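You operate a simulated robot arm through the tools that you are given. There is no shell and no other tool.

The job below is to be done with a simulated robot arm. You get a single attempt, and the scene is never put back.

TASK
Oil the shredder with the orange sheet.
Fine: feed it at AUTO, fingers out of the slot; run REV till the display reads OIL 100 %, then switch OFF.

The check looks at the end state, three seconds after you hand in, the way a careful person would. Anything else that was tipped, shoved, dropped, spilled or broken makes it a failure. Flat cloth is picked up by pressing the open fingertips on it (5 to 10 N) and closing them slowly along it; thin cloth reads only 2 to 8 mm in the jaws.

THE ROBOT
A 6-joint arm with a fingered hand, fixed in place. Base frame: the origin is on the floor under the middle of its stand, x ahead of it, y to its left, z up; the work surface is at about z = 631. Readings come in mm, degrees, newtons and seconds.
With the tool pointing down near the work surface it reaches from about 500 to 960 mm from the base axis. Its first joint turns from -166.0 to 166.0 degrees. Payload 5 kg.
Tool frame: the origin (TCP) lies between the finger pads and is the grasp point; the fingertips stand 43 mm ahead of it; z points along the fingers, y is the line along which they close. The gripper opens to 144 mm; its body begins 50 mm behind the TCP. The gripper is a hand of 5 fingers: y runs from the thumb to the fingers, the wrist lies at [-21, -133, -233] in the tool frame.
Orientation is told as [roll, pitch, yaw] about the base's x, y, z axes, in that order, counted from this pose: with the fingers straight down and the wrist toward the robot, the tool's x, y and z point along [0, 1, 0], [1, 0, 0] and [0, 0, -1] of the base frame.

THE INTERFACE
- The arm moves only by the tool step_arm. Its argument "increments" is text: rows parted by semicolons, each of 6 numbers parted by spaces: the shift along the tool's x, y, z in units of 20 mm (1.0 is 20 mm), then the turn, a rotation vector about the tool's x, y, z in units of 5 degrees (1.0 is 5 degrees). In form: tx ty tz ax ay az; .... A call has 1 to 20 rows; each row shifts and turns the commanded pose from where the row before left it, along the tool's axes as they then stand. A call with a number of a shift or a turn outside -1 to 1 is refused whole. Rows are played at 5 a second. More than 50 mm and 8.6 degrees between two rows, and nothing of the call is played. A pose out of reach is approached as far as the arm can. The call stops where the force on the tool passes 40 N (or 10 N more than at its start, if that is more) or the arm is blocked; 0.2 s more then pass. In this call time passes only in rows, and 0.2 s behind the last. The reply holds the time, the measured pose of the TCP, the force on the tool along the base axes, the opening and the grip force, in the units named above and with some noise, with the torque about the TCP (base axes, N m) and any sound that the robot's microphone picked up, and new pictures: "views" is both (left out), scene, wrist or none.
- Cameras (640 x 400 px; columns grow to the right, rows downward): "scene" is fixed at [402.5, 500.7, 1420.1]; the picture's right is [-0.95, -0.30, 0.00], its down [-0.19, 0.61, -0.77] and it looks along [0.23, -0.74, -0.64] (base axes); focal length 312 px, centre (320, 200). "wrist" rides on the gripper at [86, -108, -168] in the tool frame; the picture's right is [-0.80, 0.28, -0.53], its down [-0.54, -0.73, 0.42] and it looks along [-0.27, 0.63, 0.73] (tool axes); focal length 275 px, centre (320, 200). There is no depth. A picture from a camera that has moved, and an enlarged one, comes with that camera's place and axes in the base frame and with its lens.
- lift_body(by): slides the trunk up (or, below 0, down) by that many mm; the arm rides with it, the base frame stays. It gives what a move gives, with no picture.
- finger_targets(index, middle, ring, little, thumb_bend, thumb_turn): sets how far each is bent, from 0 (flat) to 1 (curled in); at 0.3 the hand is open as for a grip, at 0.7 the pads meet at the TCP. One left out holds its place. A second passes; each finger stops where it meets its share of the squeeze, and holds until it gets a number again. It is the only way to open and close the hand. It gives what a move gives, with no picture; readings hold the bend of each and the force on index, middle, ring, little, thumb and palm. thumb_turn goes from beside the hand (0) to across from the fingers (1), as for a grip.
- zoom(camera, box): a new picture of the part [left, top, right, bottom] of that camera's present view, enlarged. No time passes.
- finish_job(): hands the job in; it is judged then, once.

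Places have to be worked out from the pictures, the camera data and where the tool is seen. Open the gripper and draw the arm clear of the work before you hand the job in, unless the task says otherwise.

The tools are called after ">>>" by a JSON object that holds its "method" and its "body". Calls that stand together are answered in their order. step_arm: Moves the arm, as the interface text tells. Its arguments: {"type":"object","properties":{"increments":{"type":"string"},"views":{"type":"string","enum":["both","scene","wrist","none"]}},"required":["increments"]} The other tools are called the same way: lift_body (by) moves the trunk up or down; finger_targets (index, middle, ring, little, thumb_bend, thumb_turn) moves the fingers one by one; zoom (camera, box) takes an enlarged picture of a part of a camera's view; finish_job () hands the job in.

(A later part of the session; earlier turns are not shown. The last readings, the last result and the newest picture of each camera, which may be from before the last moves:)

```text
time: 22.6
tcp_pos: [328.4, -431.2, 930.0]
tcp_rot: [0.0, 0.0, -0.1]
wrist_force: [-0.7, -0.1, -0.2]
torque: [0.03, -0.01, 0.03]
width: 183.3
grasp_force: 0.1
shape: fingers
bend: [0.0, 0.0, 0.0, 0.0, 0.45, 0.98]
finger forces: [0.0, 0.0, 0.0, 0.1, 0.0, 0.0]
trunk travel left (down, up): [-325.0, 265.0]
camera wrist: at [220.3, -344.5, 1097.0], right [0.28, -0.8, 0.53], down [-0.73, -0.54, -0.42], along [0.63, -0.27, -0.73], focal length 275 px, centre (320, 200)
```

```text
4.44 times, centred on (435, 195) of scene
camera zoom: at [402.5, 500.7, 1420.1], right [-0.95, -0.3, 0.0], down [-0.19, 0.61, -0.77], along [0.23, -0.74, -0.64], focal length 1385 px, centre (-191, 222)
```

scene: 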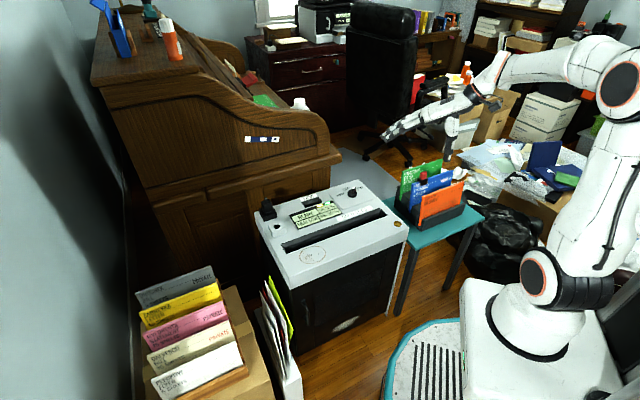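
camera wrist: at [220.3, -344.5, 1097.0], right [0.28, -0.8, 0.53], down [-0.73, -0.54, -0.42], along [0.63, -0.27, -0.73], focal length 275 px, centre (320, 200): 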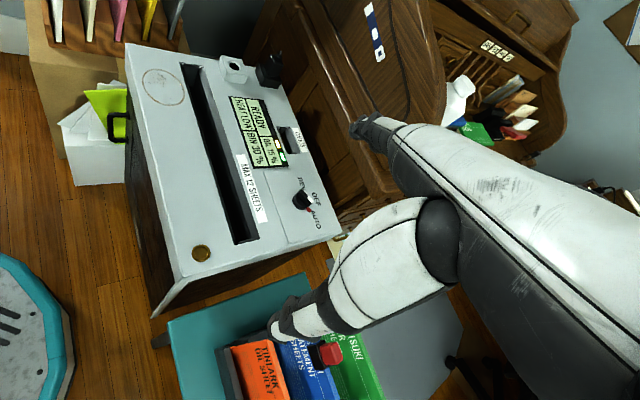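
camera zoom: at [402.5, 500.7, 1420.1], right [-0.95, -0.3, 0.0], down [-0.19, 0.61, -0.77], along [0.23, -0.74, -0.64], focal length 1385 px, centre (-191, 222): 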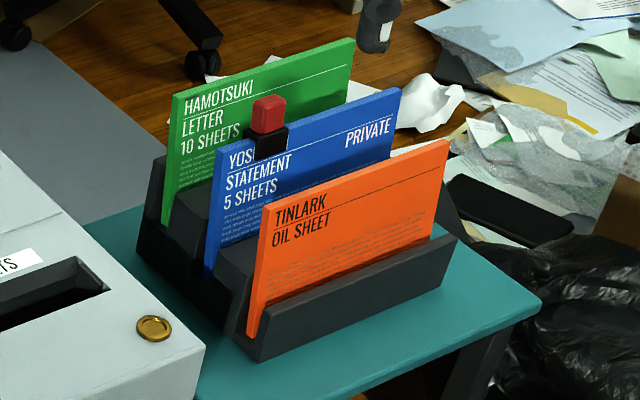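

Triangulating gives the orange sheet's top-left corner near (305, -510, 664) and its top-right near (151, -653), so it is about 210 mm wide, parallel to the slot and leaning back slightly, with the blue folder about 60 mm behind. I turn the hand to yaw -45 so the fingers close across the sheet.

>>> {"method": "step_arm", "body": {"increments": "0 0 0 0 0 1; 0 0 0 0 0 1; 0 0 0 0 0 1; 0 0 0 0 0 1; 0 0 0 0 0 1; 0 0 0 0 0 1; 0 0 0 0 0 1; 0 0 0 0 0 1; 0 0 0 0 0 1", "views": "both"}}

>>> {"method": "finger_targets", "body": {"index": 0.5, "middle": 0.5, "ring": 0.5, "little": 0.5, "thumb_bend": 0.35}}

>>> {"method": "zoom", "body": {"camera": "wrist", "box": [0, 0, 640, 400]}}

>>> {"method": "zoom", "body": {"camera": "scene", "box": [380, 60, 500, 240]}}

```text
time: 24.6
tcp_pos: [329.3, -432.1, 930.2]
tcp_rot: [0.0, 0.0, -45.1]
wrist_force: [0.3, -0.8, 0.3]
torque: [0.03, -0.02, 0.0]
width: 183.4
grasp_force: 0.0
shape: fingers
bend: [0.0, 0.0, 0.0, 0.0, 0.45, 0.98]
finger forces: [0.1, 0.0, 0.0, 0.0, 0.0, 0.0]
trunk travel left (down, up): [-325.0, 265.0]
camera wrist: at [313.9, -294.2, 1097.8], right [-0.36, -0.76, 0.53], down [-0.9, 0.13, -0.42], along [0.25, -0.63, -0.73], focal length 275 px, centre (320, 200)
```

scene: 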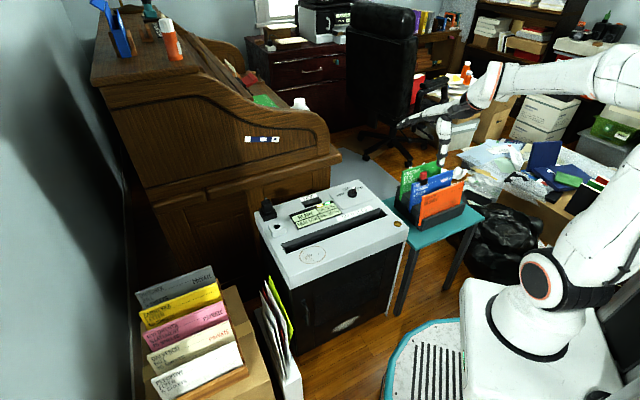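
wrist: 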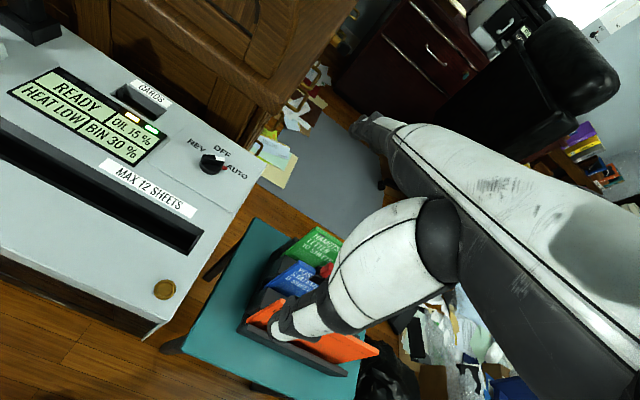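

```text
time: 25.6
tcp_pos: [329.0, -431.6, 930.0]
tcp_rot: [0.1, 0.0, -45.0]
wrist_force: [-0.4, -0.6, 0.6]
torque: [0.01, -0.04, -0.02]
width: 105.3
grasp_force: 0.1
shape: fingers
bend: [0.5, 0.5, 0.5, 0.5, 0.35, 0.98]
finger forces: [0.0, 0.0, 0.0, 0.0, 0.1, 0.0]
trunk travel left (down, up): [-325.0, 265.0]
```

```text
1.00 times, centred on (320, 200) of wrist (not enlarged: the box is as wide or as high as the picture)
camera zoom: at [313.7, -294.3, 1097.5], right [-0.36, -0.76, 0.53], down [-0.9, 0.13, -0.42], along [0.25, -0.63, -0.73], focal length 275 px, centre (320, 200)
```

zoom: 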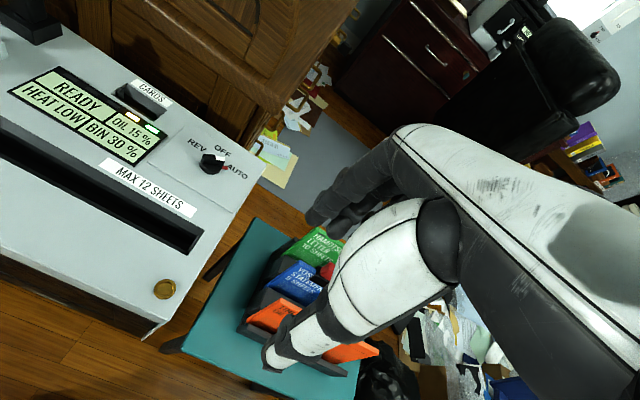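

```text
2.22 times, centred on (440, 150) of scene
camera zoom: at [402.5, 500.7, 1420.1], right [-0.95, -0.3, 0.0], down [-0.19, 0.61, -0.77], along [0.23, -0.74, -0.64], focal length 692 px, centre (53, 311)
```

zoom: 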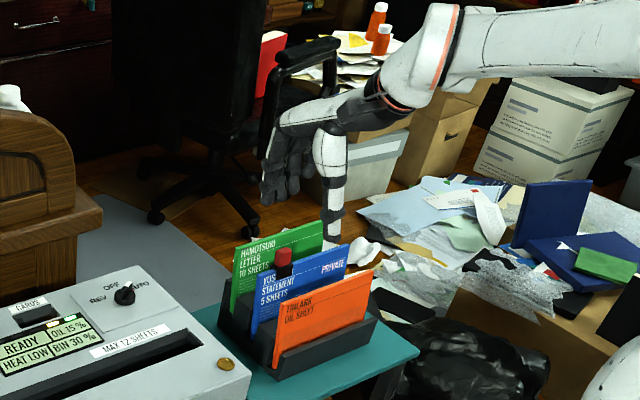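

The hand is square to the sheets now. I zoom in on the rack in the wrist view to fix the positions of the orange sheet, blue folder and its red clip.

>>> {"method": "zoom", "body": {"camera": "wrist", "box": [230, 210, 400, 390]}}

>>> {"method": "zoom", "body": {"camera": "scene", "box": [395, 155, 475, 225]}}

```text
2.22 times, centred on (315, 300) of wrist
camera zoom: at [313.7, -294.3, 1097.5], right [-0.36, -0.76, 0.53], down [-0.9, 0.13, -0.42], along [0.25, -0.63, -0.73], focal length 612 px, centre (331, -22)
```

zoom: 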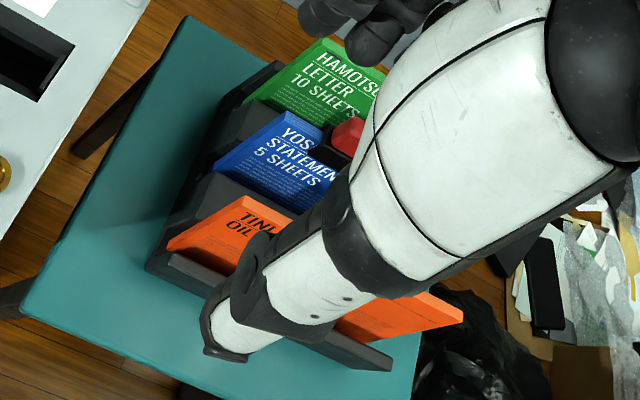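

```text
5.71 times, centred on (435, 190) of scene
camera zoom: at [402.5, 500.7, 1420.1], right [-0.95, -0.3, 0.0], down [-0.19, 0.61, -0.77], along [0.23, -0.74, -0.64], focal length 1780 px, centre (-337, 257)
```

zoom: 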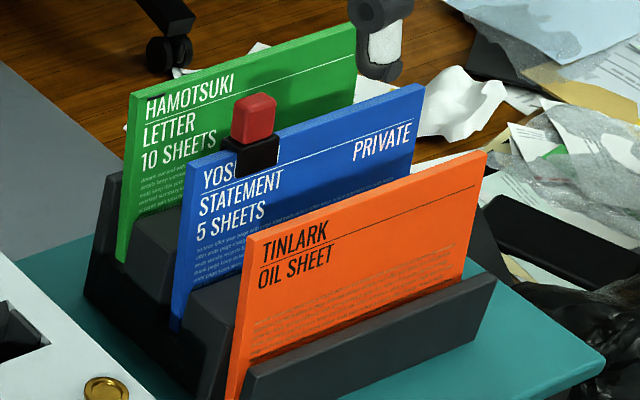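

Refined: the orange top edge runs from about (307, -517) to (144, -681) at z about 650, leaning back some 11 degrees, with the blue folder 59 mm behind it and the clip near its left end. I move to a hover over the right-of-centre part of the sheet, clear of the clip.

>>> {"method": "step_arm", "body": {"increments": "-0.946 0.097 0.625 0 0 0; -0.946 0.097 0.625 0 0 0; -0.946 0.097 0.625 0 0 0; -0.946 0.097 0.625 0 0 0; -0.946 0.097 0.625 0 0 0; -0.946 0.097 0.625 0 0 0; -0.946 0.097 0.625 0 0 0; -0.946 0.097 0.625 0 0 0; -0.946 0.097 0.625 0 0 0; -0.946 0.097 0.625 0 0 0; -0.946 0.097 0.625 0 0 0; -0.946 0.097 0.625 0 0 0", "views": "both"}}

>>> {"method": "zoom", "body": {"camera": "scene", "box": [380, 100, 500, 220]}}

>>> {"method": "zoom", "body": {"camera": "wrist", "box": [180, 200, 400, 400]}}

```text
time: 28.2
tcp_pos: [183.9, -608.4, 780.5]
tcp_rot: [0.0, 0.0, -45.0]
wrist_force: [0.1, 0.4, 0.0]
torque: [-0.05, 0.01, -0.02]
width: 105.0
grasp_force: 0.0
shape: fingers
bend: [0.5, 0.5, 0.5, 0.5, 0.35, 0.98]
finger forces: [0.0, 0.1, 0.0, 0.1, 0.0, 0.1]
trunk travel left (down, up): [-325.0, 265.0]
camera wrist: at [168.7, -470.1, 948.1], right [-0.36, -0.76, 0.53], down [-0.9, 0.13, -0.42], along [0.25, -0.63, -0.73], focal length 275 px, centre (320, 200)
```

scene: 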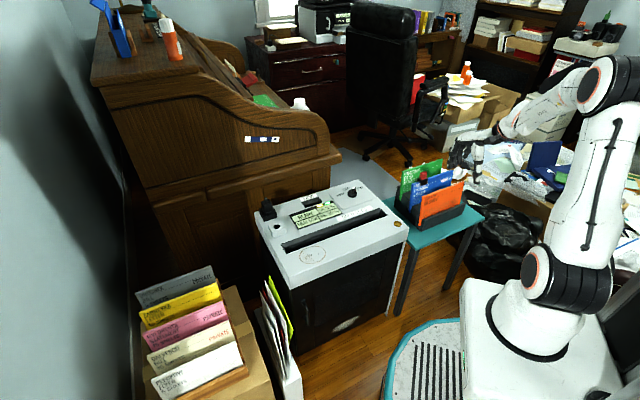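
wrist: 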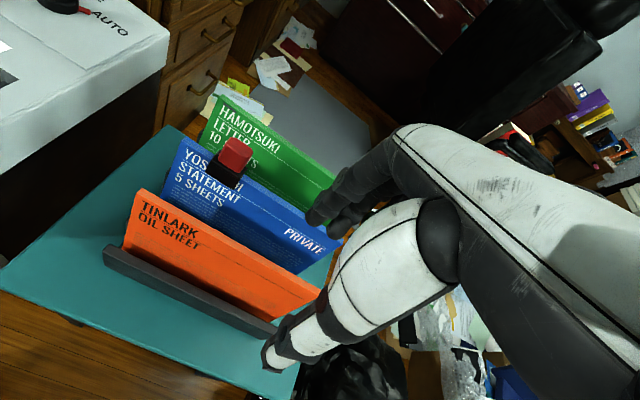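

```text
3.33 times, centred on (440, 160) of scene
camera zoom: at [402.5, 500.7, 1420.1], right [-0.95, -0.3, 0.0], down [-0.19, 0.61, -0.77], along [0.23, -0.74, -0.64], focal length 1038 px, centre (-80, 333)
```

zoom: 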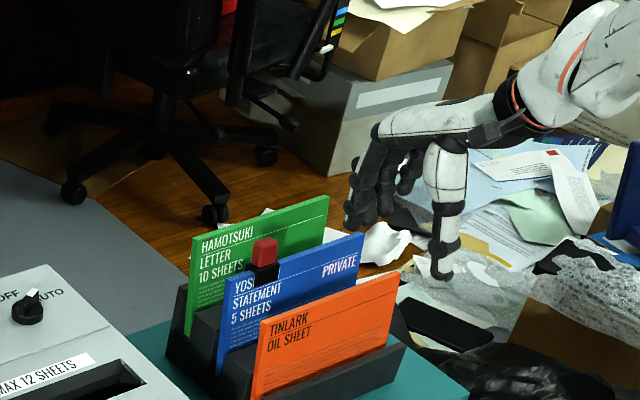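

```text
2.00 times, centred on (290, 300) of wrist
camera zoom: at [168.7, -470.1, 948.1], right [-0.36, -0.76, 0.53], down [-0.9, 0.13, -0.42], along [0.25, -0.63, -0.73], focal length 551 px, centre (380, 0)
```

zoom: 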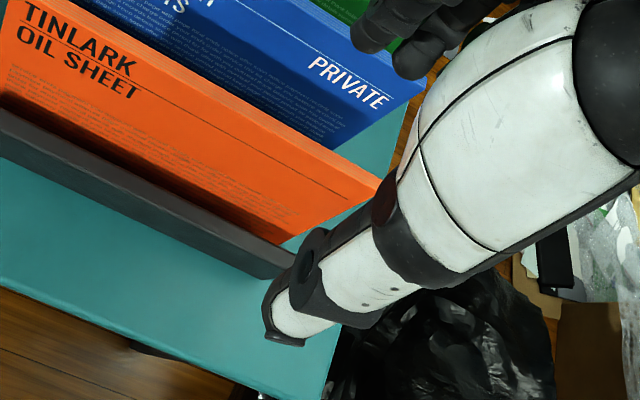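

The hand is at (184, -608, 780), with the sheet about 25 mm to the finger side of the TCP and roughly 73 mm in from its right end, as planned. I lower 50 mm and check finger clearance to the blue folder.

>>> {"method": "step_arm", "body": {"increments": "0 0 0.8 0 0 0; 0 0 0.85 0 0 0; 0 0 0.85 0 0 0", "views": "none"}}

>>> {"method": "zoom", "body": {"camera": "scene", "box": [400, 120, 490, 210]}}

>>> {"method": "zoom", "body": {"camera": "wrist", "box": [180, 160, 400, 360]}}

```text
time: 29.0
tcp_pos: [184.8, -607.6, 731.0]
tcp_rot: [-0.1, 0.1, -45.0]
wrist_force: [0.5, 0.3, 0.6]
torque: [-0.03, 0.0, 0.0]
width: 105.3
grasp_force: 0.0
shape: fingers
bend: [0.5, 0.5, 0.5, 0.5, 0.35, 0.98]
finger forces: [0.0, 0.0, 0.0, 0.0, 0.0, 0.0]
trunk travel left (down, up): [-325.0, 265.0]
```

```text
4.44 times, centred on (445, 165) of scene
camera zoom: at [402.5, 500.7, 1420.1], right [-0.95, -0.3, 0.0], down [-0.19, 0.61, -0.77], along [0.23, -0.74, -0.64], focal length 1385 px, centre (-236, 356)
```

zoom: 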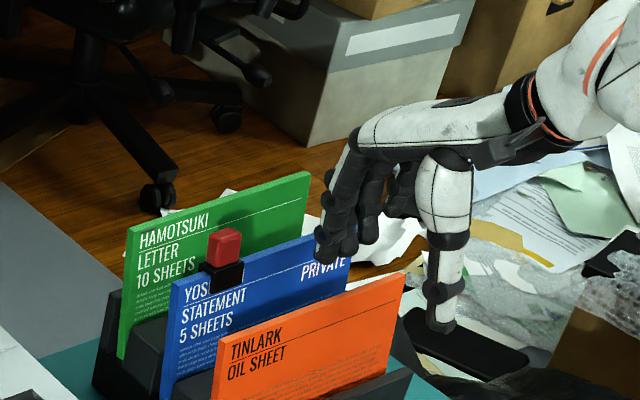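

```text
2.00 times, centred on (290, 260) of wrist
camera zoom: at [169.4, -470.4, 898.4], right [-0.36, -0.76, 0.54], down [-0.9, 0.13, -0.42], along [0.25, -0.63, -0.73], focal length 551 px, centre (380, 80)
```

zoom: 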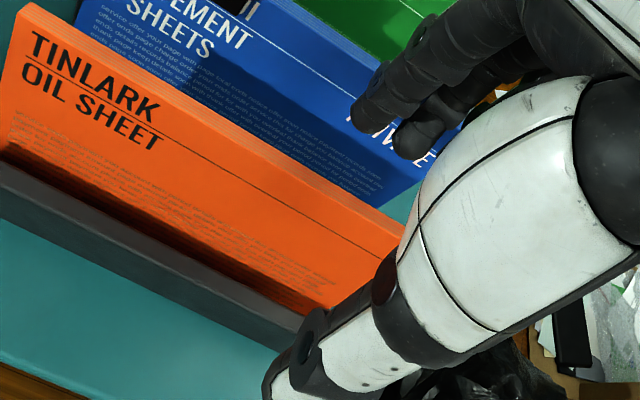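

I need a clearer look at the fingertips relative to the blue folder before going lower.

>>> {"method": "zoom", "body": {"camera": "scene", "box": [430, 140, 475, 190]}}

>>> {"method": "zoom", "body": {"camera": "wrist", "box": [280, 150, 380, 260]}}

```text
8.00 times, centred on (452, 165) of scene
camera zoom: at [402.5, 500.7, 1420.1], right [-0.95, -0.3, 0.0], down [-0.19, 0.61, -0.77], along [0.23, -0.74, -0.64], focal length 2492 px, centre (-740, 480)
```

zoom: 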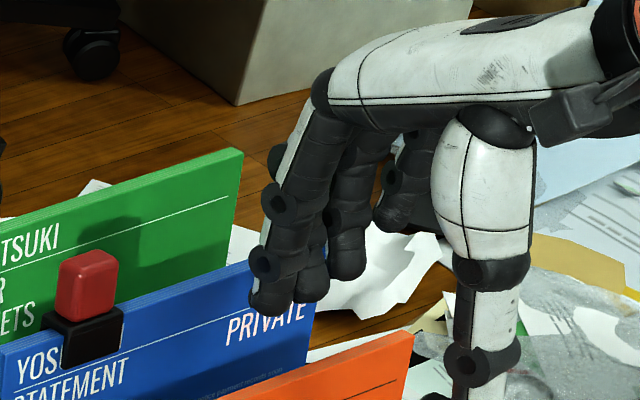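

```text
3.64 times, centred on (330, 205) of wrist
camera zoom: at [169.4, -470.4, 898.4], right [-0.36, -0.76, 0.54], down [-0.9, 0.13, -0.42], along [0.25, -0.63, -0.73], focal length 1001 px, centre (284, 182)
```

zoom: 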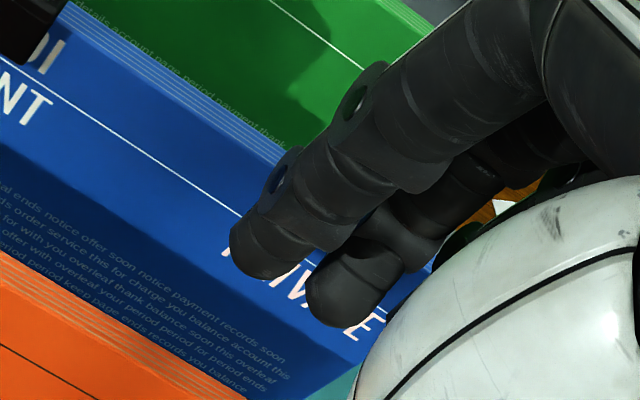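

The triangulated nearest fingertip is at tool (0, 56, 58): the index opposes the thumb at x = 0 and the other fingers lie on the -x side. So I shift 35 mm along the sheet to its middle before going lower, still clear of the clip.

>>> {"method": "step_arm", "body": {"increments": "0.6 0 0 0 0 0; 0.6 0 0 0 0 0; 0.55 0 0 0 0 0", "views": "none"}}

>>> {"method": "zoom", "body": {"camera": "scene", "box": [400, 130, 480, 200]}}

>>> {"method": "zoom", "body": {"camera": "wrist", "box": [220, 150, 380, 330]}}

```text
time: 29.8
tcp_pos: [209.7, -584.1, 731.1]
tcp_rot: [0.0, 0.0, -45.1]
wrist_force: [0.8, 0.7, 0.7]
torque: [0.01, 0.03, 0.0]
width: 105.3
grasp_force: 0.1
shape: fingers
bend: [0.5, 0.5, 0.5, 0.5, 0.35, 0.98]
finger forces: [0.0, 0.0, 0.1, 0.1, 0.0, 0.0]
trunk travel left (down, up): [-325.0, 265.0]
```

```text
5.71 times, centred on (440, 165) of scene
camera zoom: at [402.5, 500.7, 1420.1], right [-0.95, -0.3, 0.0], down [-0.19, 0.61, -0.77], along [0.23, -0.74, -0.64], focal length 1780 px, centre (-366, 400)
```

zoom: 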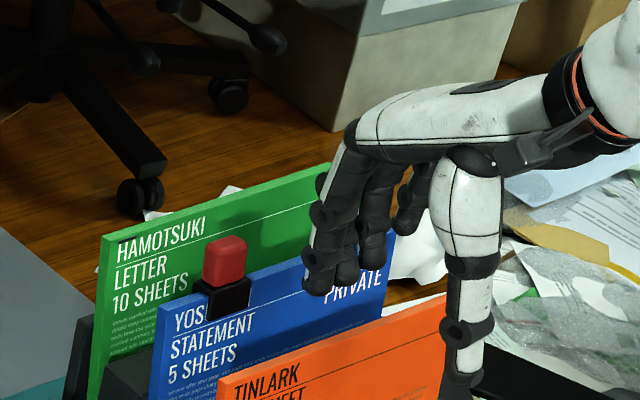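

```text
2.22 times, centred on (300, 240) of wrist
camera zoom: at [195.3, -445.7, 898.5], right [-0.36, -0.76, 0.53], down [-0.9, 0.13, -0.42], along [0.25, -0.63, -0.73], focal length 612 px, centre (364, 111)
```

zoom: 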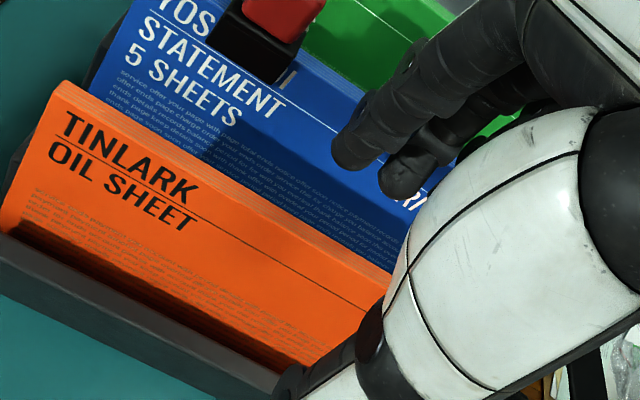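

At tip depth the leaning blue folder comes close to the fingers' outer side, so I bend the fingers slightly more to centre them in the gap before descending.

>>> {"method": "finger_targets", "body": {"index": 0.54, "middle": 0.54, "ring": 0.54, "little": 0.54}}

>>> {"method": "step_arm", "body": {"increments": "0 0 0.5 0 0 0; 0 0 0.5 0 0 0; 0 0 0.5 0 0 0", "views": "none"}}

>>> {"method": "zoom", "body": {"camera": "scene", "box": [415, 140, 480, 200]}}

>>> {"method": "zoom", "body": {"camera": "wrist", "box": [240, 150, 380, 310]}}

```text
time: 30.8
tcp_pos: [210.4, -583.1, 731.0]
tcp_rot: [0.1, 0.0, -45.1]
wrist_force: [0.5, 0.4, 0.0]
torque: [0.01, -0.02, 0.02]
width: 98.0
grasp_force: 0.1
shape: fingers
bend: [0.54, 0.54, 0.54, 0.54, 0.35, 0.98]
finger forces: [0.0, 0.0, 0.0, 0.0, 0.0, 0.0]
trunk travel left (down, up): [-325.0, 265.0]
```

```text
time: 31.6
tcp_pos: [208.9, -584.7, 700.1]
tcp_rot: [0.1, -0.1, -45.1]
wrist_force: [0.1, -0.4, 1.3]
torque: [-0.01, 0.0, 0.0]
width: 98.3
grasp_force: 0.1
shape: fingers
bend: [0.54, 0.54, 0.54, 0.54, 0.35, 0.98]
finger forces: [0.0, 0.0, 0.1, 0.1, 0.1, 0.1]
trunk travel left (down, up): [-325.0, 265.0]
```

```text
6.67 times, centred on (448, 170) of scene
camera zoom: at [402.5, 500.7, 1420.1], right [-0.95, -0.3, 0.0], down [-0.19, 0.61, -0.77], along [0.23, -0.74, -0.64], focal length 2077 px, centre (-530, 400)
```

zoom: 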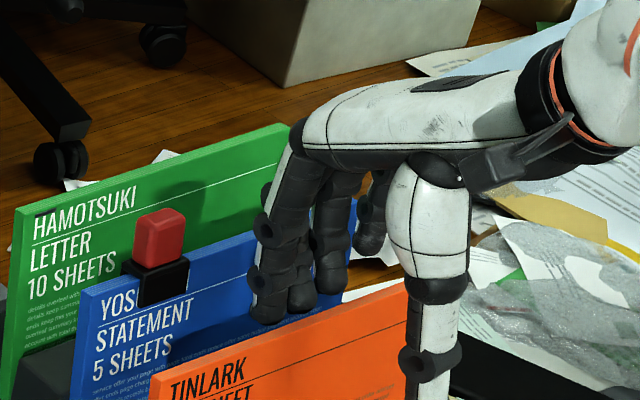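

```text
2.50 times, centred on (310, 230) of wrist
camera zoom: at [192.8, -446.3, 868.5], right [-0.36, -0.76, 0.53], down [-0.9, 0.13, -0.42], along [0.25, -0.63, -0.73], focal length 688 px, centre (345, 125)
```

zoom: 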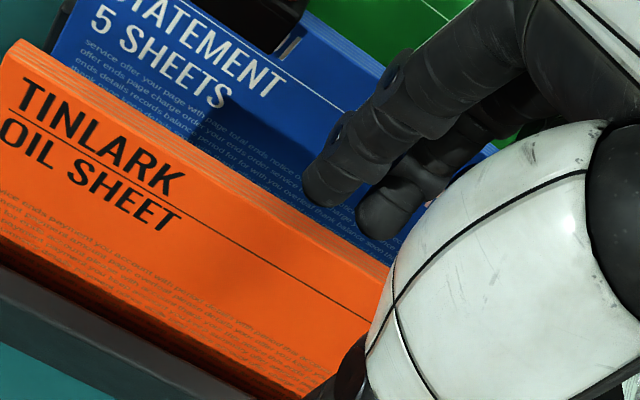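

The index tip is now about 24 mm behind the orange top edge, nicely in the gap, with no contact. I descend 27 mm more so fingers and thumb overlap the sheet by about 40 mm.

>>> {"method": "step_arm", "body": {"increments": "0 0 0.45 0 0 0; 0 0 0.45 0 0 0; 0 0 0.4 0 0 0", "views": "none"}}

>>> {"method": "zoom", "body": {"camera": "scene", "box": [415, 140, 480, 200]}}

>>> {"method": "zoom", "body": {"camera": "wrist", "box": [240, 150, 380, 310]}}

```text
time: 32.4
tcp_pos: [208.7, -583.9, 673.8]
tcp_rot: [-0.2, 0.0, -44.9]
wrist_force: [0.1, -0.1, 0.1]
torque: [0.01, -0.03, -0.02]
width: 97.9
grasp_force: 0.1
shape: fingers
bend: [0.54, 0.54, 0.54, 0.54, 0.35, 0.98]
finger forces: [0.1, 0.0, 0.1, 0.0, 0.1, 0.1]
trunk travel left (down, up): [-325.0, 265.0]
```

```text
6.67 times, centred on (448, 170) of scene
camera zoom: at [402.5, 500.7, 1420.1], right [-0.95, -0.3, 0.0], down [-0.19, 0.61, -0.77], along [0.23, -0.74, -0.64], focal length 2077 px, centre (-530, 400)
```

zoom: 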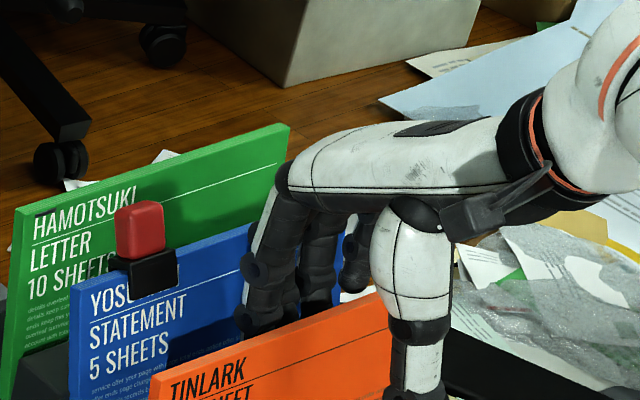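

```text
2.50 times, centred on (310, 230) of wrist
camera zoom: at [193.7, -445.7, 840.3], right [-0.36, -0.76, 0.53], down [-0.9, 0.13, -0.42], along [0.25, -0.63, -0.73], focal length 688 px, centre (345, 125)
```

zoom: 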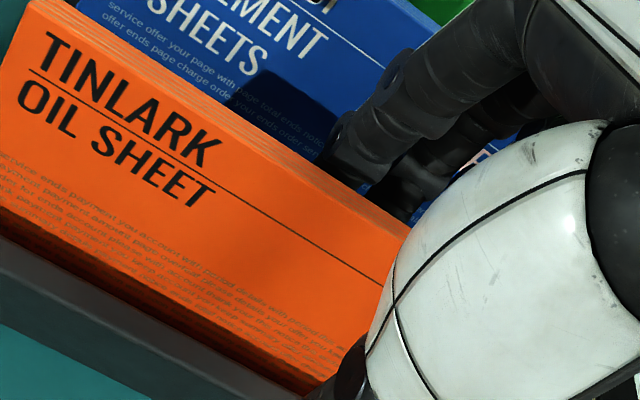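

The blue folder and its clip look slightly shifted compared with the last view, so I check that closely before closing anything.

>>> {"method": "zoom", "body": {"camera": "scene", "box": [395, 155, 475, 225]}}

>>> {"method": "zoom", "body": {"camera": "wrist", "box": [100, 80, 380, 300]}}

```text
5.71 times, centred on (435, 190) of scene
camera zoom: at [402.5, 500.7, 1420.1], right [-0.95, -0.3, 0.0], down [-0.19, 0.61, -0.77], along [0.23, -0.74, -0.64], focal length 1780 px, centre (-337, 257)
```

zoom: 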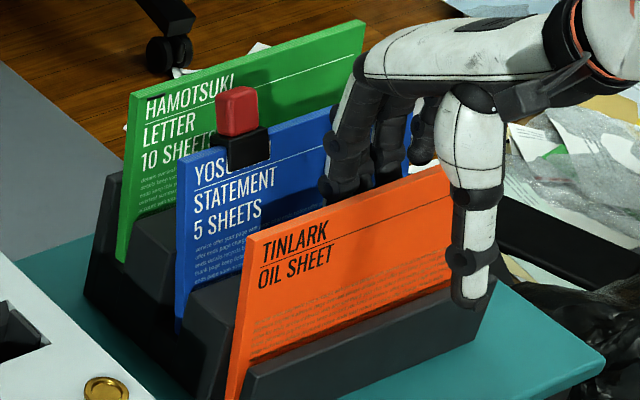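

```text
1.82 times, centred on (240, 190) of wrist
camera zoom: at [193.7, -445.7, 840.3], right [-0.36, -0.76, 0.53], down [-0.9, 0.13, -0.42], along [0.25, -0.63, -0.73], focal length 500 px, centre (466, 218)
```

zoom: 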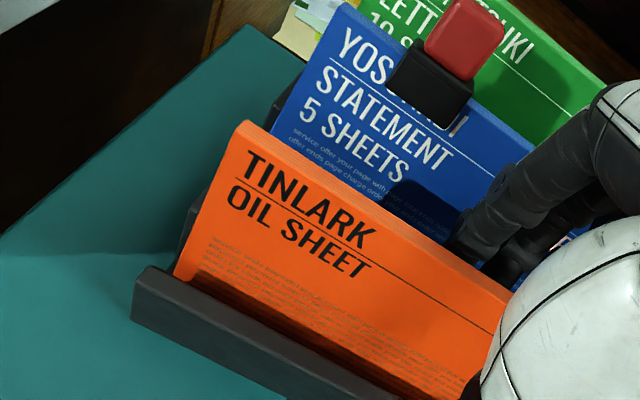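

A longer finger (the middle, by my estimate) has nudged the blue folder's right end back slightly. I bend the middle, ring and little fingers a bit more in place to take them off it, which leaves the orange sheet still untouched.

>>> {"method": "finger_targets", "body": {"index": 0.56, "middle": 0.61, "ring": 0.61, "little": 0.6}}

>>> {"method": "zoom", "body": {"camera": "scene", "box": [395, 155, 475, 225]}}

>>> {"method": "zoom", "body": {"camera": "wrist", "box": [100, 80, 380, 300]}}

```text
time: 33.4
tcp_pos: [209.2, -582.7, 673.4]
tcp_rot: [0.0, -0.1, -45.0]
wrist_force: [0.1, -0.4, -0.2]
torque: [-0.03, -0.03, 0.0]
width: 94.8
grasp_force: 0.0
shape: fingers
bend: [0.56, 0.61, 0.61, 0.6, 0.35, 0.98]
finger forces: [0.0, 0.0, 0.0, 0.1, 0.0, 0.0]
trunk travel left (down, up): [-325.0, 265.0]
```

```text
5.71 times, centred on (435, 190) of scene
camera zoom: at [402.5, 500.7, 1420.1], right [-0.95, -0.3, 0.0], down [-0.19, 0.61, -0.77], along [0.23, -0.74, -0.64], focal length 1780 px, centre (-337, 257)
```

zoom: 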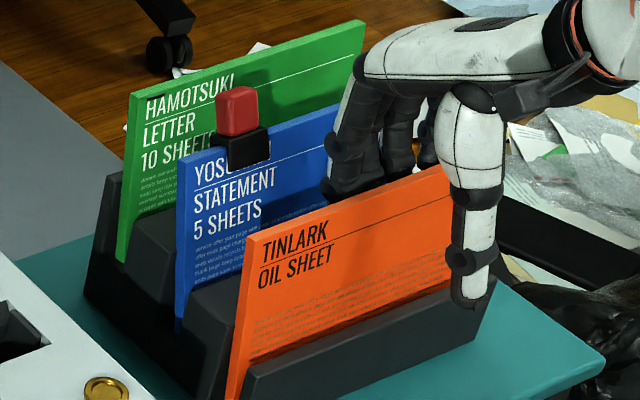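

```text
1.82 times, centred on (240, 190) of wrist
camera zoom: at [193.8, -445.7, 840.4], right [-0.36, -0.76, 0.53], down [-0.9, 0.13, -0.42], along [0.25, -0.63, -0.73], focal length 500 px, centre (466, 218)
```

zoom: 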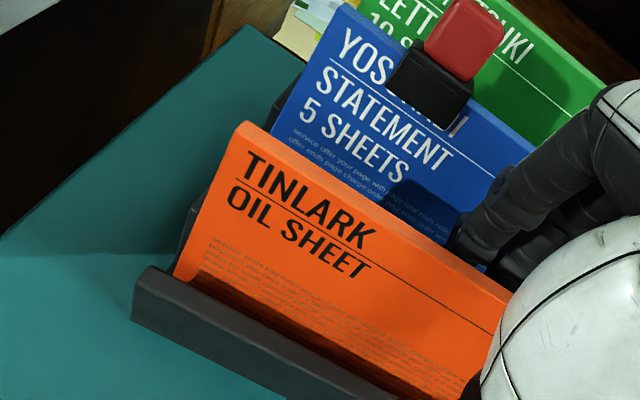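

The blue folder has not settled back, so some part of the hand may still be against it. I raise the hand 40 mm and check whether it returns.

>>> {"method": "step_arm", "body": {"increments": "0 0 -0.5 0 0 0; 0 0 -0.5 0 0 0; 0 0 -0.5 0 0 0; 0 0 -0.5 0 0 0", "views": "none"}}

>>> {"method": "zoom", "body": {"camera": "scene", "box": [395, 155, 475, 225]}}

>>> {"method": "zoom", "body": {"camera": "wrist", "box": [100, 80, 380, 300]}}

```text
time: 34.4
tcp_pos: [208.2, -584.6, 713.4]
tcp_rot: [-0.1, 0.0, -45.0]
wrist_force: [0.3, -0.8, 0.1]
torque: [0.06, -0.01, 0.01]
width: 94.5
grasp_force: 0.0
shape: fingers
bend: [0.56, 0.61, 0.61, 0.6, 0.35, 0.98]
finger forces: [0.0, 0.0, 0.1, 0.0, 0.0, 0.0]
trunk travel left (down, up): [-325.0, 265.0]
```

```text
5.71 times, centred on (435, 190) of scene
camera zoom: at [402.5, 500.7, 1420.1], right [-0.95, -0.3, 0.0], down [-0.19, 0.61, -0.77], along [0.23, -0.74, -0.64], focal length 1780 px, centre (-337, 257)
```

zoom: 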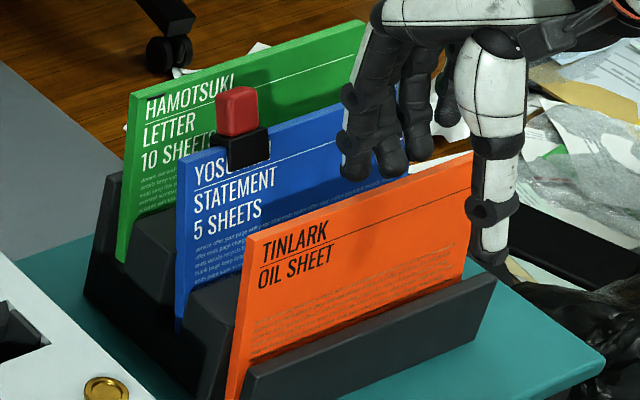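

```text
1.82 times, centred on (240, 190) of wrist
camera zoom: at [192.3, -446.6, 880.8], right [-0.36, -0.76, 0.53], down [-0.9, 0.13, -0.42], along [0.25, -0.63, -0.73], focal length 500 px, centre (466, 218)
```

zoom: 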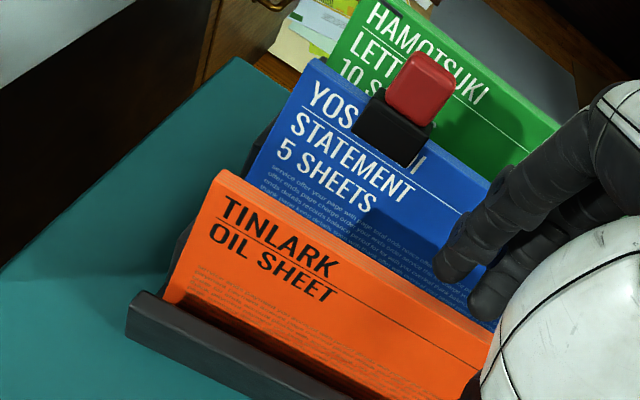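

The blue folder stays slightly skewed in its slot, so I raise the hand further to see exactly how it now stands.

>>> {"method": "step_arm", "body": {"increments": "0 0 -1 0 0 0; 0 0 -1 0 0 0; 0 0 -1 0 0 0; 0 0 -1 0 0 0; 0 0 -1 0 0 0", "views": "none"}}

>>> {"method": "zoom", "body": {"camera": "scene", "box": [395, 150, 475, 220]}}

>>> {"method": "zoom", "body": {"camera": "wrist", "box": [80, 80, 380, 320]}}

```text
time: 35.6
tcp_pos: [208.3, -584.1, 813.7]
tcp_rot: [0.0, 0.0, -45.1]
wrist_force: [0.7, 0.3, 0.6]
torque: [0.0, -0.03, 0.0]
width: 94.5
grasp_force: 0.0
shape: fingers
bend: [0.56, 0.61, 0.61, 0.6, 0.35, 0.98]
finger forces: [0.1, 0.0, 0.0, 0.0, 0.0, 0.0]
trunk travel left (down, up): [-325.0, 265.0]
```

```text
5.71 times, centred on (435, 185) of scene
camera zoom: at [402.5, 500.7, 1420.1], right [-0.95, -0.3, 0.0], down [-0.19, 0.61, -0.77], along [0.23, -0.74, -0.64], focal length 1780 px, centre (-337, 286)
```

zoom: 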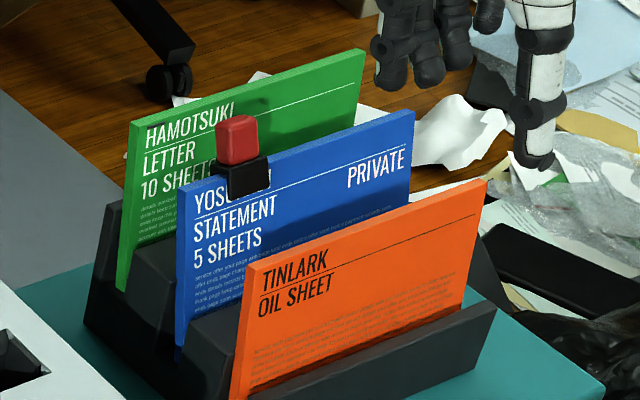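

```text
1.67 times, centred on (230, 200) of wrist
camera zoom: at [193.6, -446.0, 980.2], right [-0.36, -0.76, 0.53], down [-0.9, 0.13, -0.42], along [0.25, -0.63, -0.73], focal length 459 px, centre (470, 200)
```

zoom: 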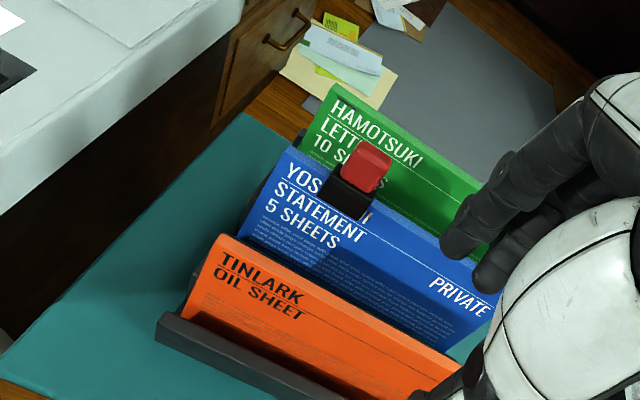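

The blue folder is still standing firmly in its slot with its clip; it has only shifted about 8 mm along the slot. To avoid touching it again, I measure all fingertips more exactly now.

>>> {"method": "zoom", "body": {"camera": "scene", "box": [430, 115, 500, 185]}}

>>> {"method": "zoom", "body": {"camera": "wrist", "box": [270, 150, 400, 350]}}

```text
5.71 times, centred on (465, 150) of scene
camera zoom: at [402.5, 500.7, 1420.1], right [-0.95, -0.3, 0.0], down [-0.19, 0.61, -0.77], along [0.23, -0.74, -0.64], focal length 1780 px, centre (-509, 486)
```

zoom: 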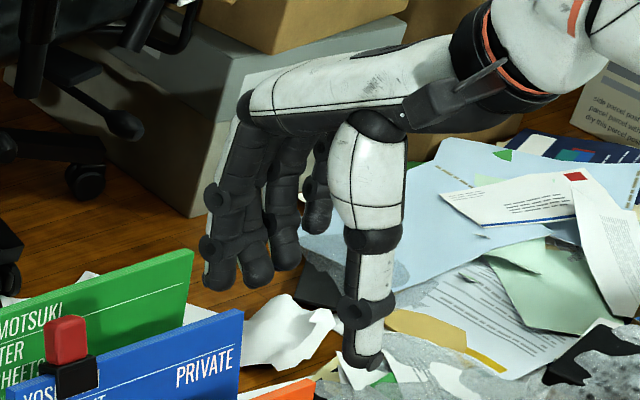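

```text
2.00 times, centred on (335, 250) of wrist
camera zoom: at [193.6, -446.0, 980.2], right [-0.36, -0.76, 0.53], down [-0.9, 0.13, -0.42], along [0.25, -0.63, -0.73], focal length 551 px, centre (290, 100)
```

zoom: 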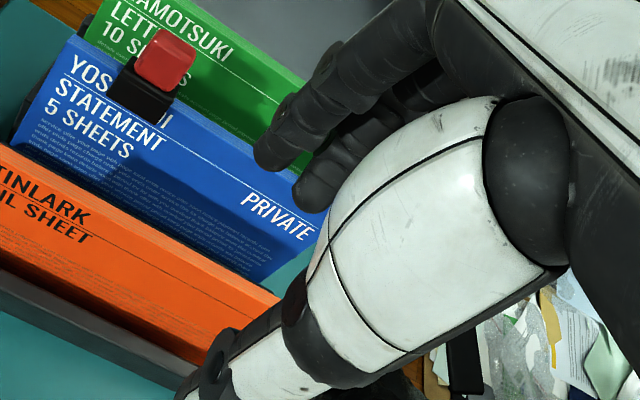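

The tips measure about (1, 44, 64) for the index and (-30, 35, 66) for the middle finger in the tool frame. I set all four fingers to 0.60, shift the hand 12 mm toward the fingers' side so they come down in the middle of the gap, and lower to just above the sheet's top edge.

>>> {"method": "finger_targets", "body": {"index": 0.6, "middle": 0.6, "ring": 0.6, "little": 0.58}}

>>> {"method": "step_arm", "body": {"increments": "0 0.6 0 0 0 0; 0 0 0.9 0 0 0; 0 0 0.9 0 0 0; 0 0 0.9 0 0 0; 0 0 0.9 0 0 0; 0 0 0.7 0 0 0", "views": "none"}}

>>> {"method": "zoom", "body": {"camera": "scene", "box": [420, 140, 480, 195]}}

>>> {"method": "zoom", "body": {"camera": "wrist", "box": [220, 130, 380, 310]}}

```text
time: 36.6
tcp_pos: [208.8, -584.0, 811.1]
tcp_rot: [-0.1, 0.0, -45.0]
wrist_force: [0.0, -0.6, -0.8]
torque: [-0.02, -0.01, 0.0]
width: 87.0
grasp_force: 0.0
shape: fingers
bend: [0.6, 0.6, 0.6, 0.57, 0.35, 0.98]
finger forces: [0.0, 0.0, 0.1, 0.0, 0.0, 0.1]
trunk travel left (down, up): [-325.0, 265.0]
```

```text
time: 38.0
tcp_pos: [217.5, -593.1, 727.0]
tcp_rot: [-0.2, 0.0, -45.0]
wrist_force: [0.2, 1.1, 0.8]
torque: [-0.02, -0.01, -0.01]
width: 87.1
grasp_force: 0.0
shape: fingers
bend: [0.6, 0.6, 0.6, 0.57, 0.35, 0.98]
finger forces: [0.0, 0.0, 0.0, 0.0, 0.0, 0.0]
trunk travel left (down, up): [-325.0, 265.0]
```

```text
7.27 times, centred on (450, 168) of scene
camera zoom: at [402.5, 500.7, 1420.1], right [-0.95, -0.3, 0.0], down [-0.19, 0.61, -0.77], along [0.23, -0.74, -0.64], focal length 2266 px, centre (-626, 436)
```

zoom: 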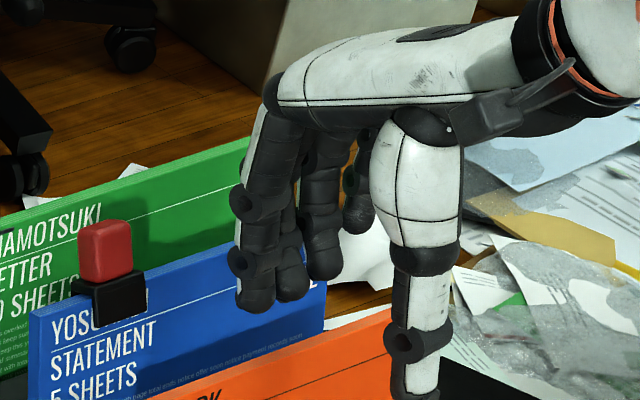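

```text
2.22 times, centred on (300, 220) of wrist
camera zoom: at [201.8, -454.1, 895.6], right [-0.36, -0.76, 0.53], down [-0.9, 0.13, -0.42], along [0.25, -0.63, -0.73], focal length 612 px, centre (364, 156)
```

zoom: 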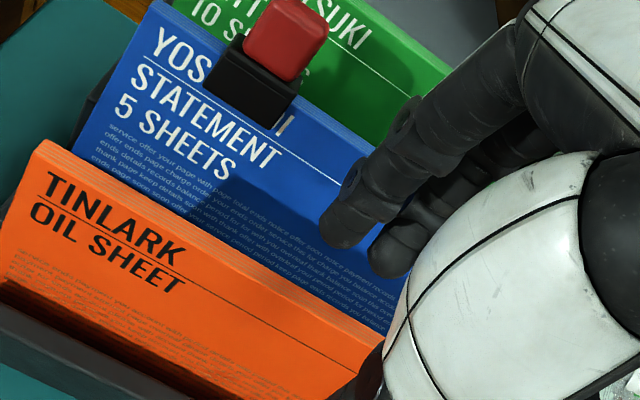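

The index tip is now about 28 mm behind the orange front face, with roughly 10 mm to the sheet and 8 mm to the blue folder. I descend slowly to the grasp height, checking halfway.

>>> {"method": "step_arm", "body": {"increments": "0 0 0.35 0 0 0; 0 0 0.35 0 0 0; 0 0 0.35 0 0 0", "views": "none"}}

>>> {"method": "zoom", "body": {"camera": "scene", "box": [395, 155, 475, 225]}}

>>> {"method": "zoom", "body": {"camera": "wrist", "box": [220, 130, 380, 310]}}

```text
time: 38.8
tcp_pos: [216.4, -592.9, 706.6]
tcp_rot: [0.0, 0.0, -45.1]
wrist_force: [-0.1, 0.1, 0.5]
torque: [0.01, -0.01, 0.02]
width: 87.4
grasp_force: 0.1
shape: fingers
bend: [0.6, 0.6, 0.6, 0.57, 0.35, 0.98]
finger forces: [0.0, 0.0, 0.0, 0.1, 0.1, 0.0]
trunk travel left (down, up): [-325.0, 265.0]
```

```text
5.71 times, centred on (435, 190) of scene
camera zoom: at [402.5, 500.7, 1420.1], right [-0.95, -0.3, 0.0], down [-0.19, 0.61, -0.77], along [0.23, -0.74, -0.64], focal length 1780 px, centre (-337, 257)
```

zoom: 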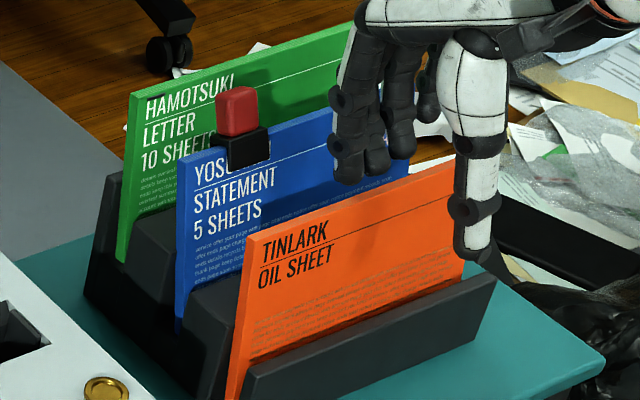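

```text
2.22 times, centred on (300, 220) of wrist
camera zoom: at [201.1, -454.5, 874.0], right [-0.36, -0.76, 0.53], down [-0.9, 0.13, -0.42], along [0.25, -0.63, -0.73], focal length 612 px, centre (364, 156)
```

zoom: 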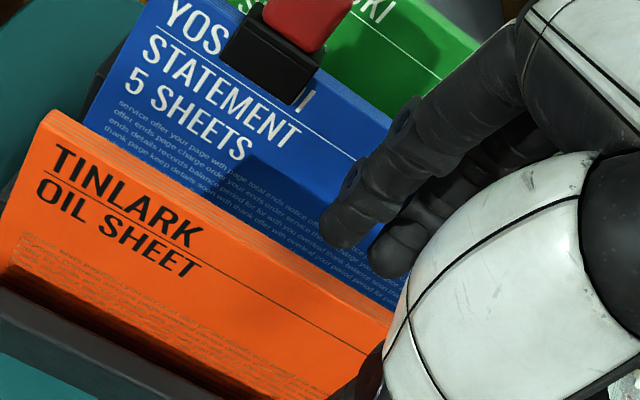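

Nothing moved; the tips are passing into the gap cleanly. I go down the last 22 mm to TCP z about 685.

>>> {"method": "step_arm", "body": {"increments": "0 0 0.35 0 0 0; 0 0 0.35 0 0 0; 0 0 0.35 0 0 0", "views": "none"}}

>>> {"method": "zoom", "body": {"camera": "scene", "box": [395, 155, 475, 225]}}

>>> {"method": "zoom", "body": {"camera": "wrist", "box": [220, 130, 380, 310]}}

```text
time: 39.6
tcp_pos: [216.7, -591.4, 685.3]
tcp_rot: [0.0, -0.1, -45.0]
wrist_force: [-0.2, 0.7, -0.4]
torque: [0.0, -0.02, 0.01]
width: 87.1
grasp_force: 0.1
shape: fingers
bend: [0.6, 0.6, 0.6, 0.57, 0.35, 0.98]
finger forces: [0.0, 0.0, 0.0, 0.0, 0.1, 0.0]
trunk travel left (down, up): [-325.0, 265.0]
```

```text
5.71 times, centred on (435, 190) of scene
camera zoom: at [402.5, 500.7, 1420.1], right [-0.95, -0.3, 0.0], down [-0.19, 0.61, -0.77], along [0.23, -0.74, -0.64], focal length 1780 px, centre (-337, 257)
```

zoom: 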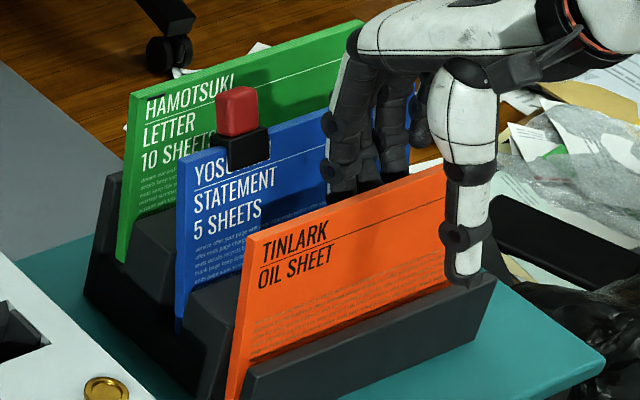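

```text
2.22 times, centred on (300, 220) of wrist
camera zoom: at [200.9, -453.8, 852.7], right [-0.36, -0.76, 0.53], down [-0.9, 0.13, -0.42], along [0.25, -0.63, -0.73], focal length 612 px, centre (364, 156)
```

zoom: 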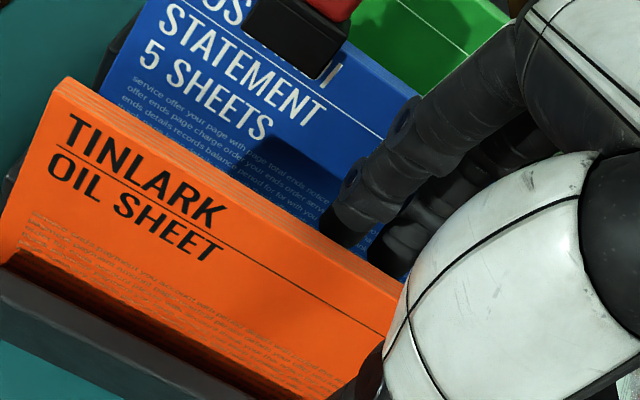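

Clear on both sides with nothing moved. I bring the thumb in toward the front face first.

>>> {"method": "finger_targets", "body": {"thumb_bend": 0.64}}

>>> {"method": "zoom", "body": {"camera": "scene", "box": [395, 155, 475, 225]}}

>>> {"method": "zoom", "body": {"camera": "wrist", "box": [220, 130, 380, 310]}}

```text
time: 40.6
tcp_pos: [216.5, -591.5, 684.6]
tcp_rot: [0.0, 0.1, -44.9]
wrist_force: [0.2, 0.3, 0.5]
torque: [0.01, 0.02, -0.01]
width: 36.0
grasp_force: 0.1
shape: fingers
bend: [0.6, 0.6, 0.6, 0.57, 0.64, 0.98]
finger forces: [0.0, 0.0, 0.0, 0.0, 0.0, 0.0]
trunk travel left (down, up): [-325.0, 265.0]
```

```text
5.71 times, centred on (435, 190) of scene
camera zoom: at [402.5, 500.7, 1420.1], right [-0.95, -0.3, 0.0], down [-0.19, 0.61, -0.77], along [0.23, -0.74, -0.64], focal length 1780 px, centre (-337, 257)
```

zoom: 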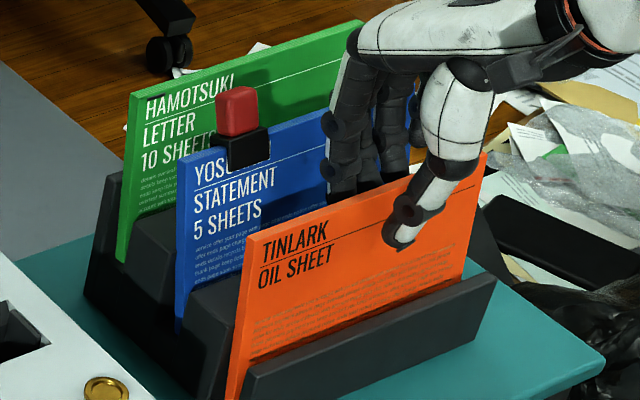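

```text
2.22 times, centred on (300, 220) of wrist
camera zoom: at [201.0, -453.9, 852.9], right [-0.36, -0.76, 0.53], down [-0.9, 0.13, -0.42], along [0.25, -0.63, -0.73], focal length 612 px, centre (364, 156)
```

zoom: 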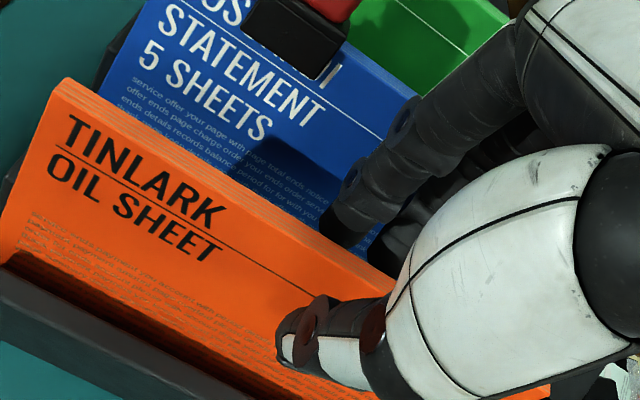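

The gap is 36 mm around the roughly 8 mm sheet with no contact yet. I close fingers and thumb together in small steps.

>>> {"method": "finger_targets", "body": {"index": 0.65, "middle": 0.65, "ring": 0.65, "little": 0.64, "thumb_bend": 0.68}}

>>> {"method": "finger_targets", "body": {"index": 0.68, "middle": 0.68, "ring": 0.68, "little": 0.67, "thumb_bend": 0.71}}

>>> {"method": "zoom", "body": {"camera": "scene", "box": [395, 155, 475, 225]}}

>>> {"method": "zoom", "body": {"camera": "wrist", "box": [220, 130, 380, 310]}}

```text
time: 41.6
tcp_pos: [216.3, -591.3, 686.0]
tcp_rot: [0.0, 0.0, -45.1]
wrist_force: [-0.5, 0.1, -0.3]
torque: [0.0, -0.01, 0.0]
width: 20.2
grasp_force: 0.1
shape: fingers
bend: [0.65, 0.65, 0.65, 0.64, 0.68, 0.98]
finger forces: [0.1, 0.0, 0.0, 0.1, 0.0, 0.0]
trunk travel left (down, up): [-325.0, 265.0]
```

```text
time: 42.6
tcp_pos: [216.6, -590.8, 685.6]
tcp_rot: [0.1, 0.0, -45.0]
wrist_force: [-0.4, 0.0, 0.4]
torque: [0.06, -0.04, 0.08]
width: 13.0
grasp_force: 2.4
shape: fingers
bend: [0.67, 0.67, 0.67, 0.67, 0.7, 0.97]
finger forces: [0.9, 0.8, 0.5, 0.0, 2.6, 0.0]
trunk travel left (down, up): [-325.0, 265.0]
```

```text
5.71 times, centred on (435, 190) of scene
camera zoom: at [402.5, 500.7, 1420.1], right [-0.95, -0.3, 0.0], down [-0.19, 0.61, -0.77], along [0.23, -0.74, -0.64], focal length 1780 px, centre (-337, 257)
```

zoom: 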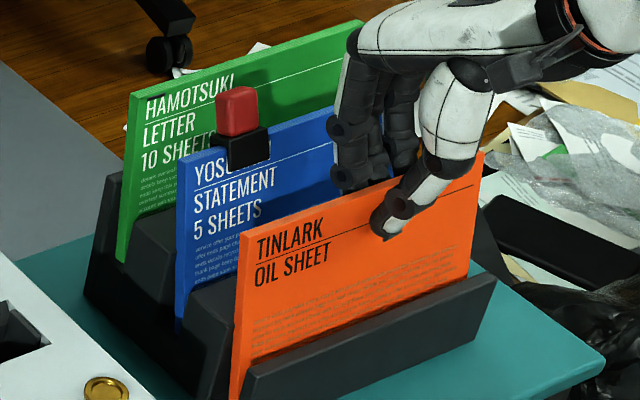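

```text
2.22 times, centred on (300, 220) of wrist
camera zoom: at [201.0, -453.9, 852.9], right [-0.36, -0.76, 0.53], down [-0.9, 0.13, -0.42], along [0.25, -0.63, -0.73], focal length 612 px, centre (364, 156)
```

zoom: 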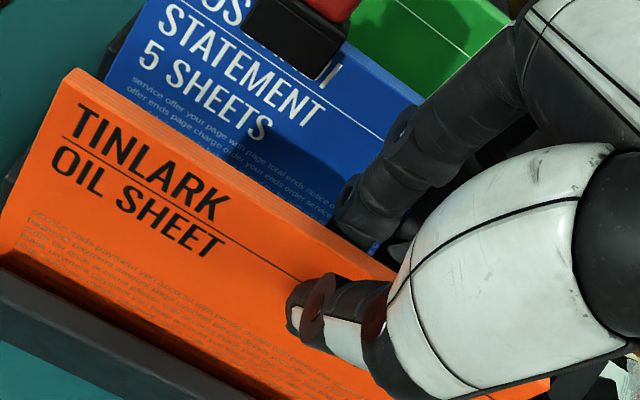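

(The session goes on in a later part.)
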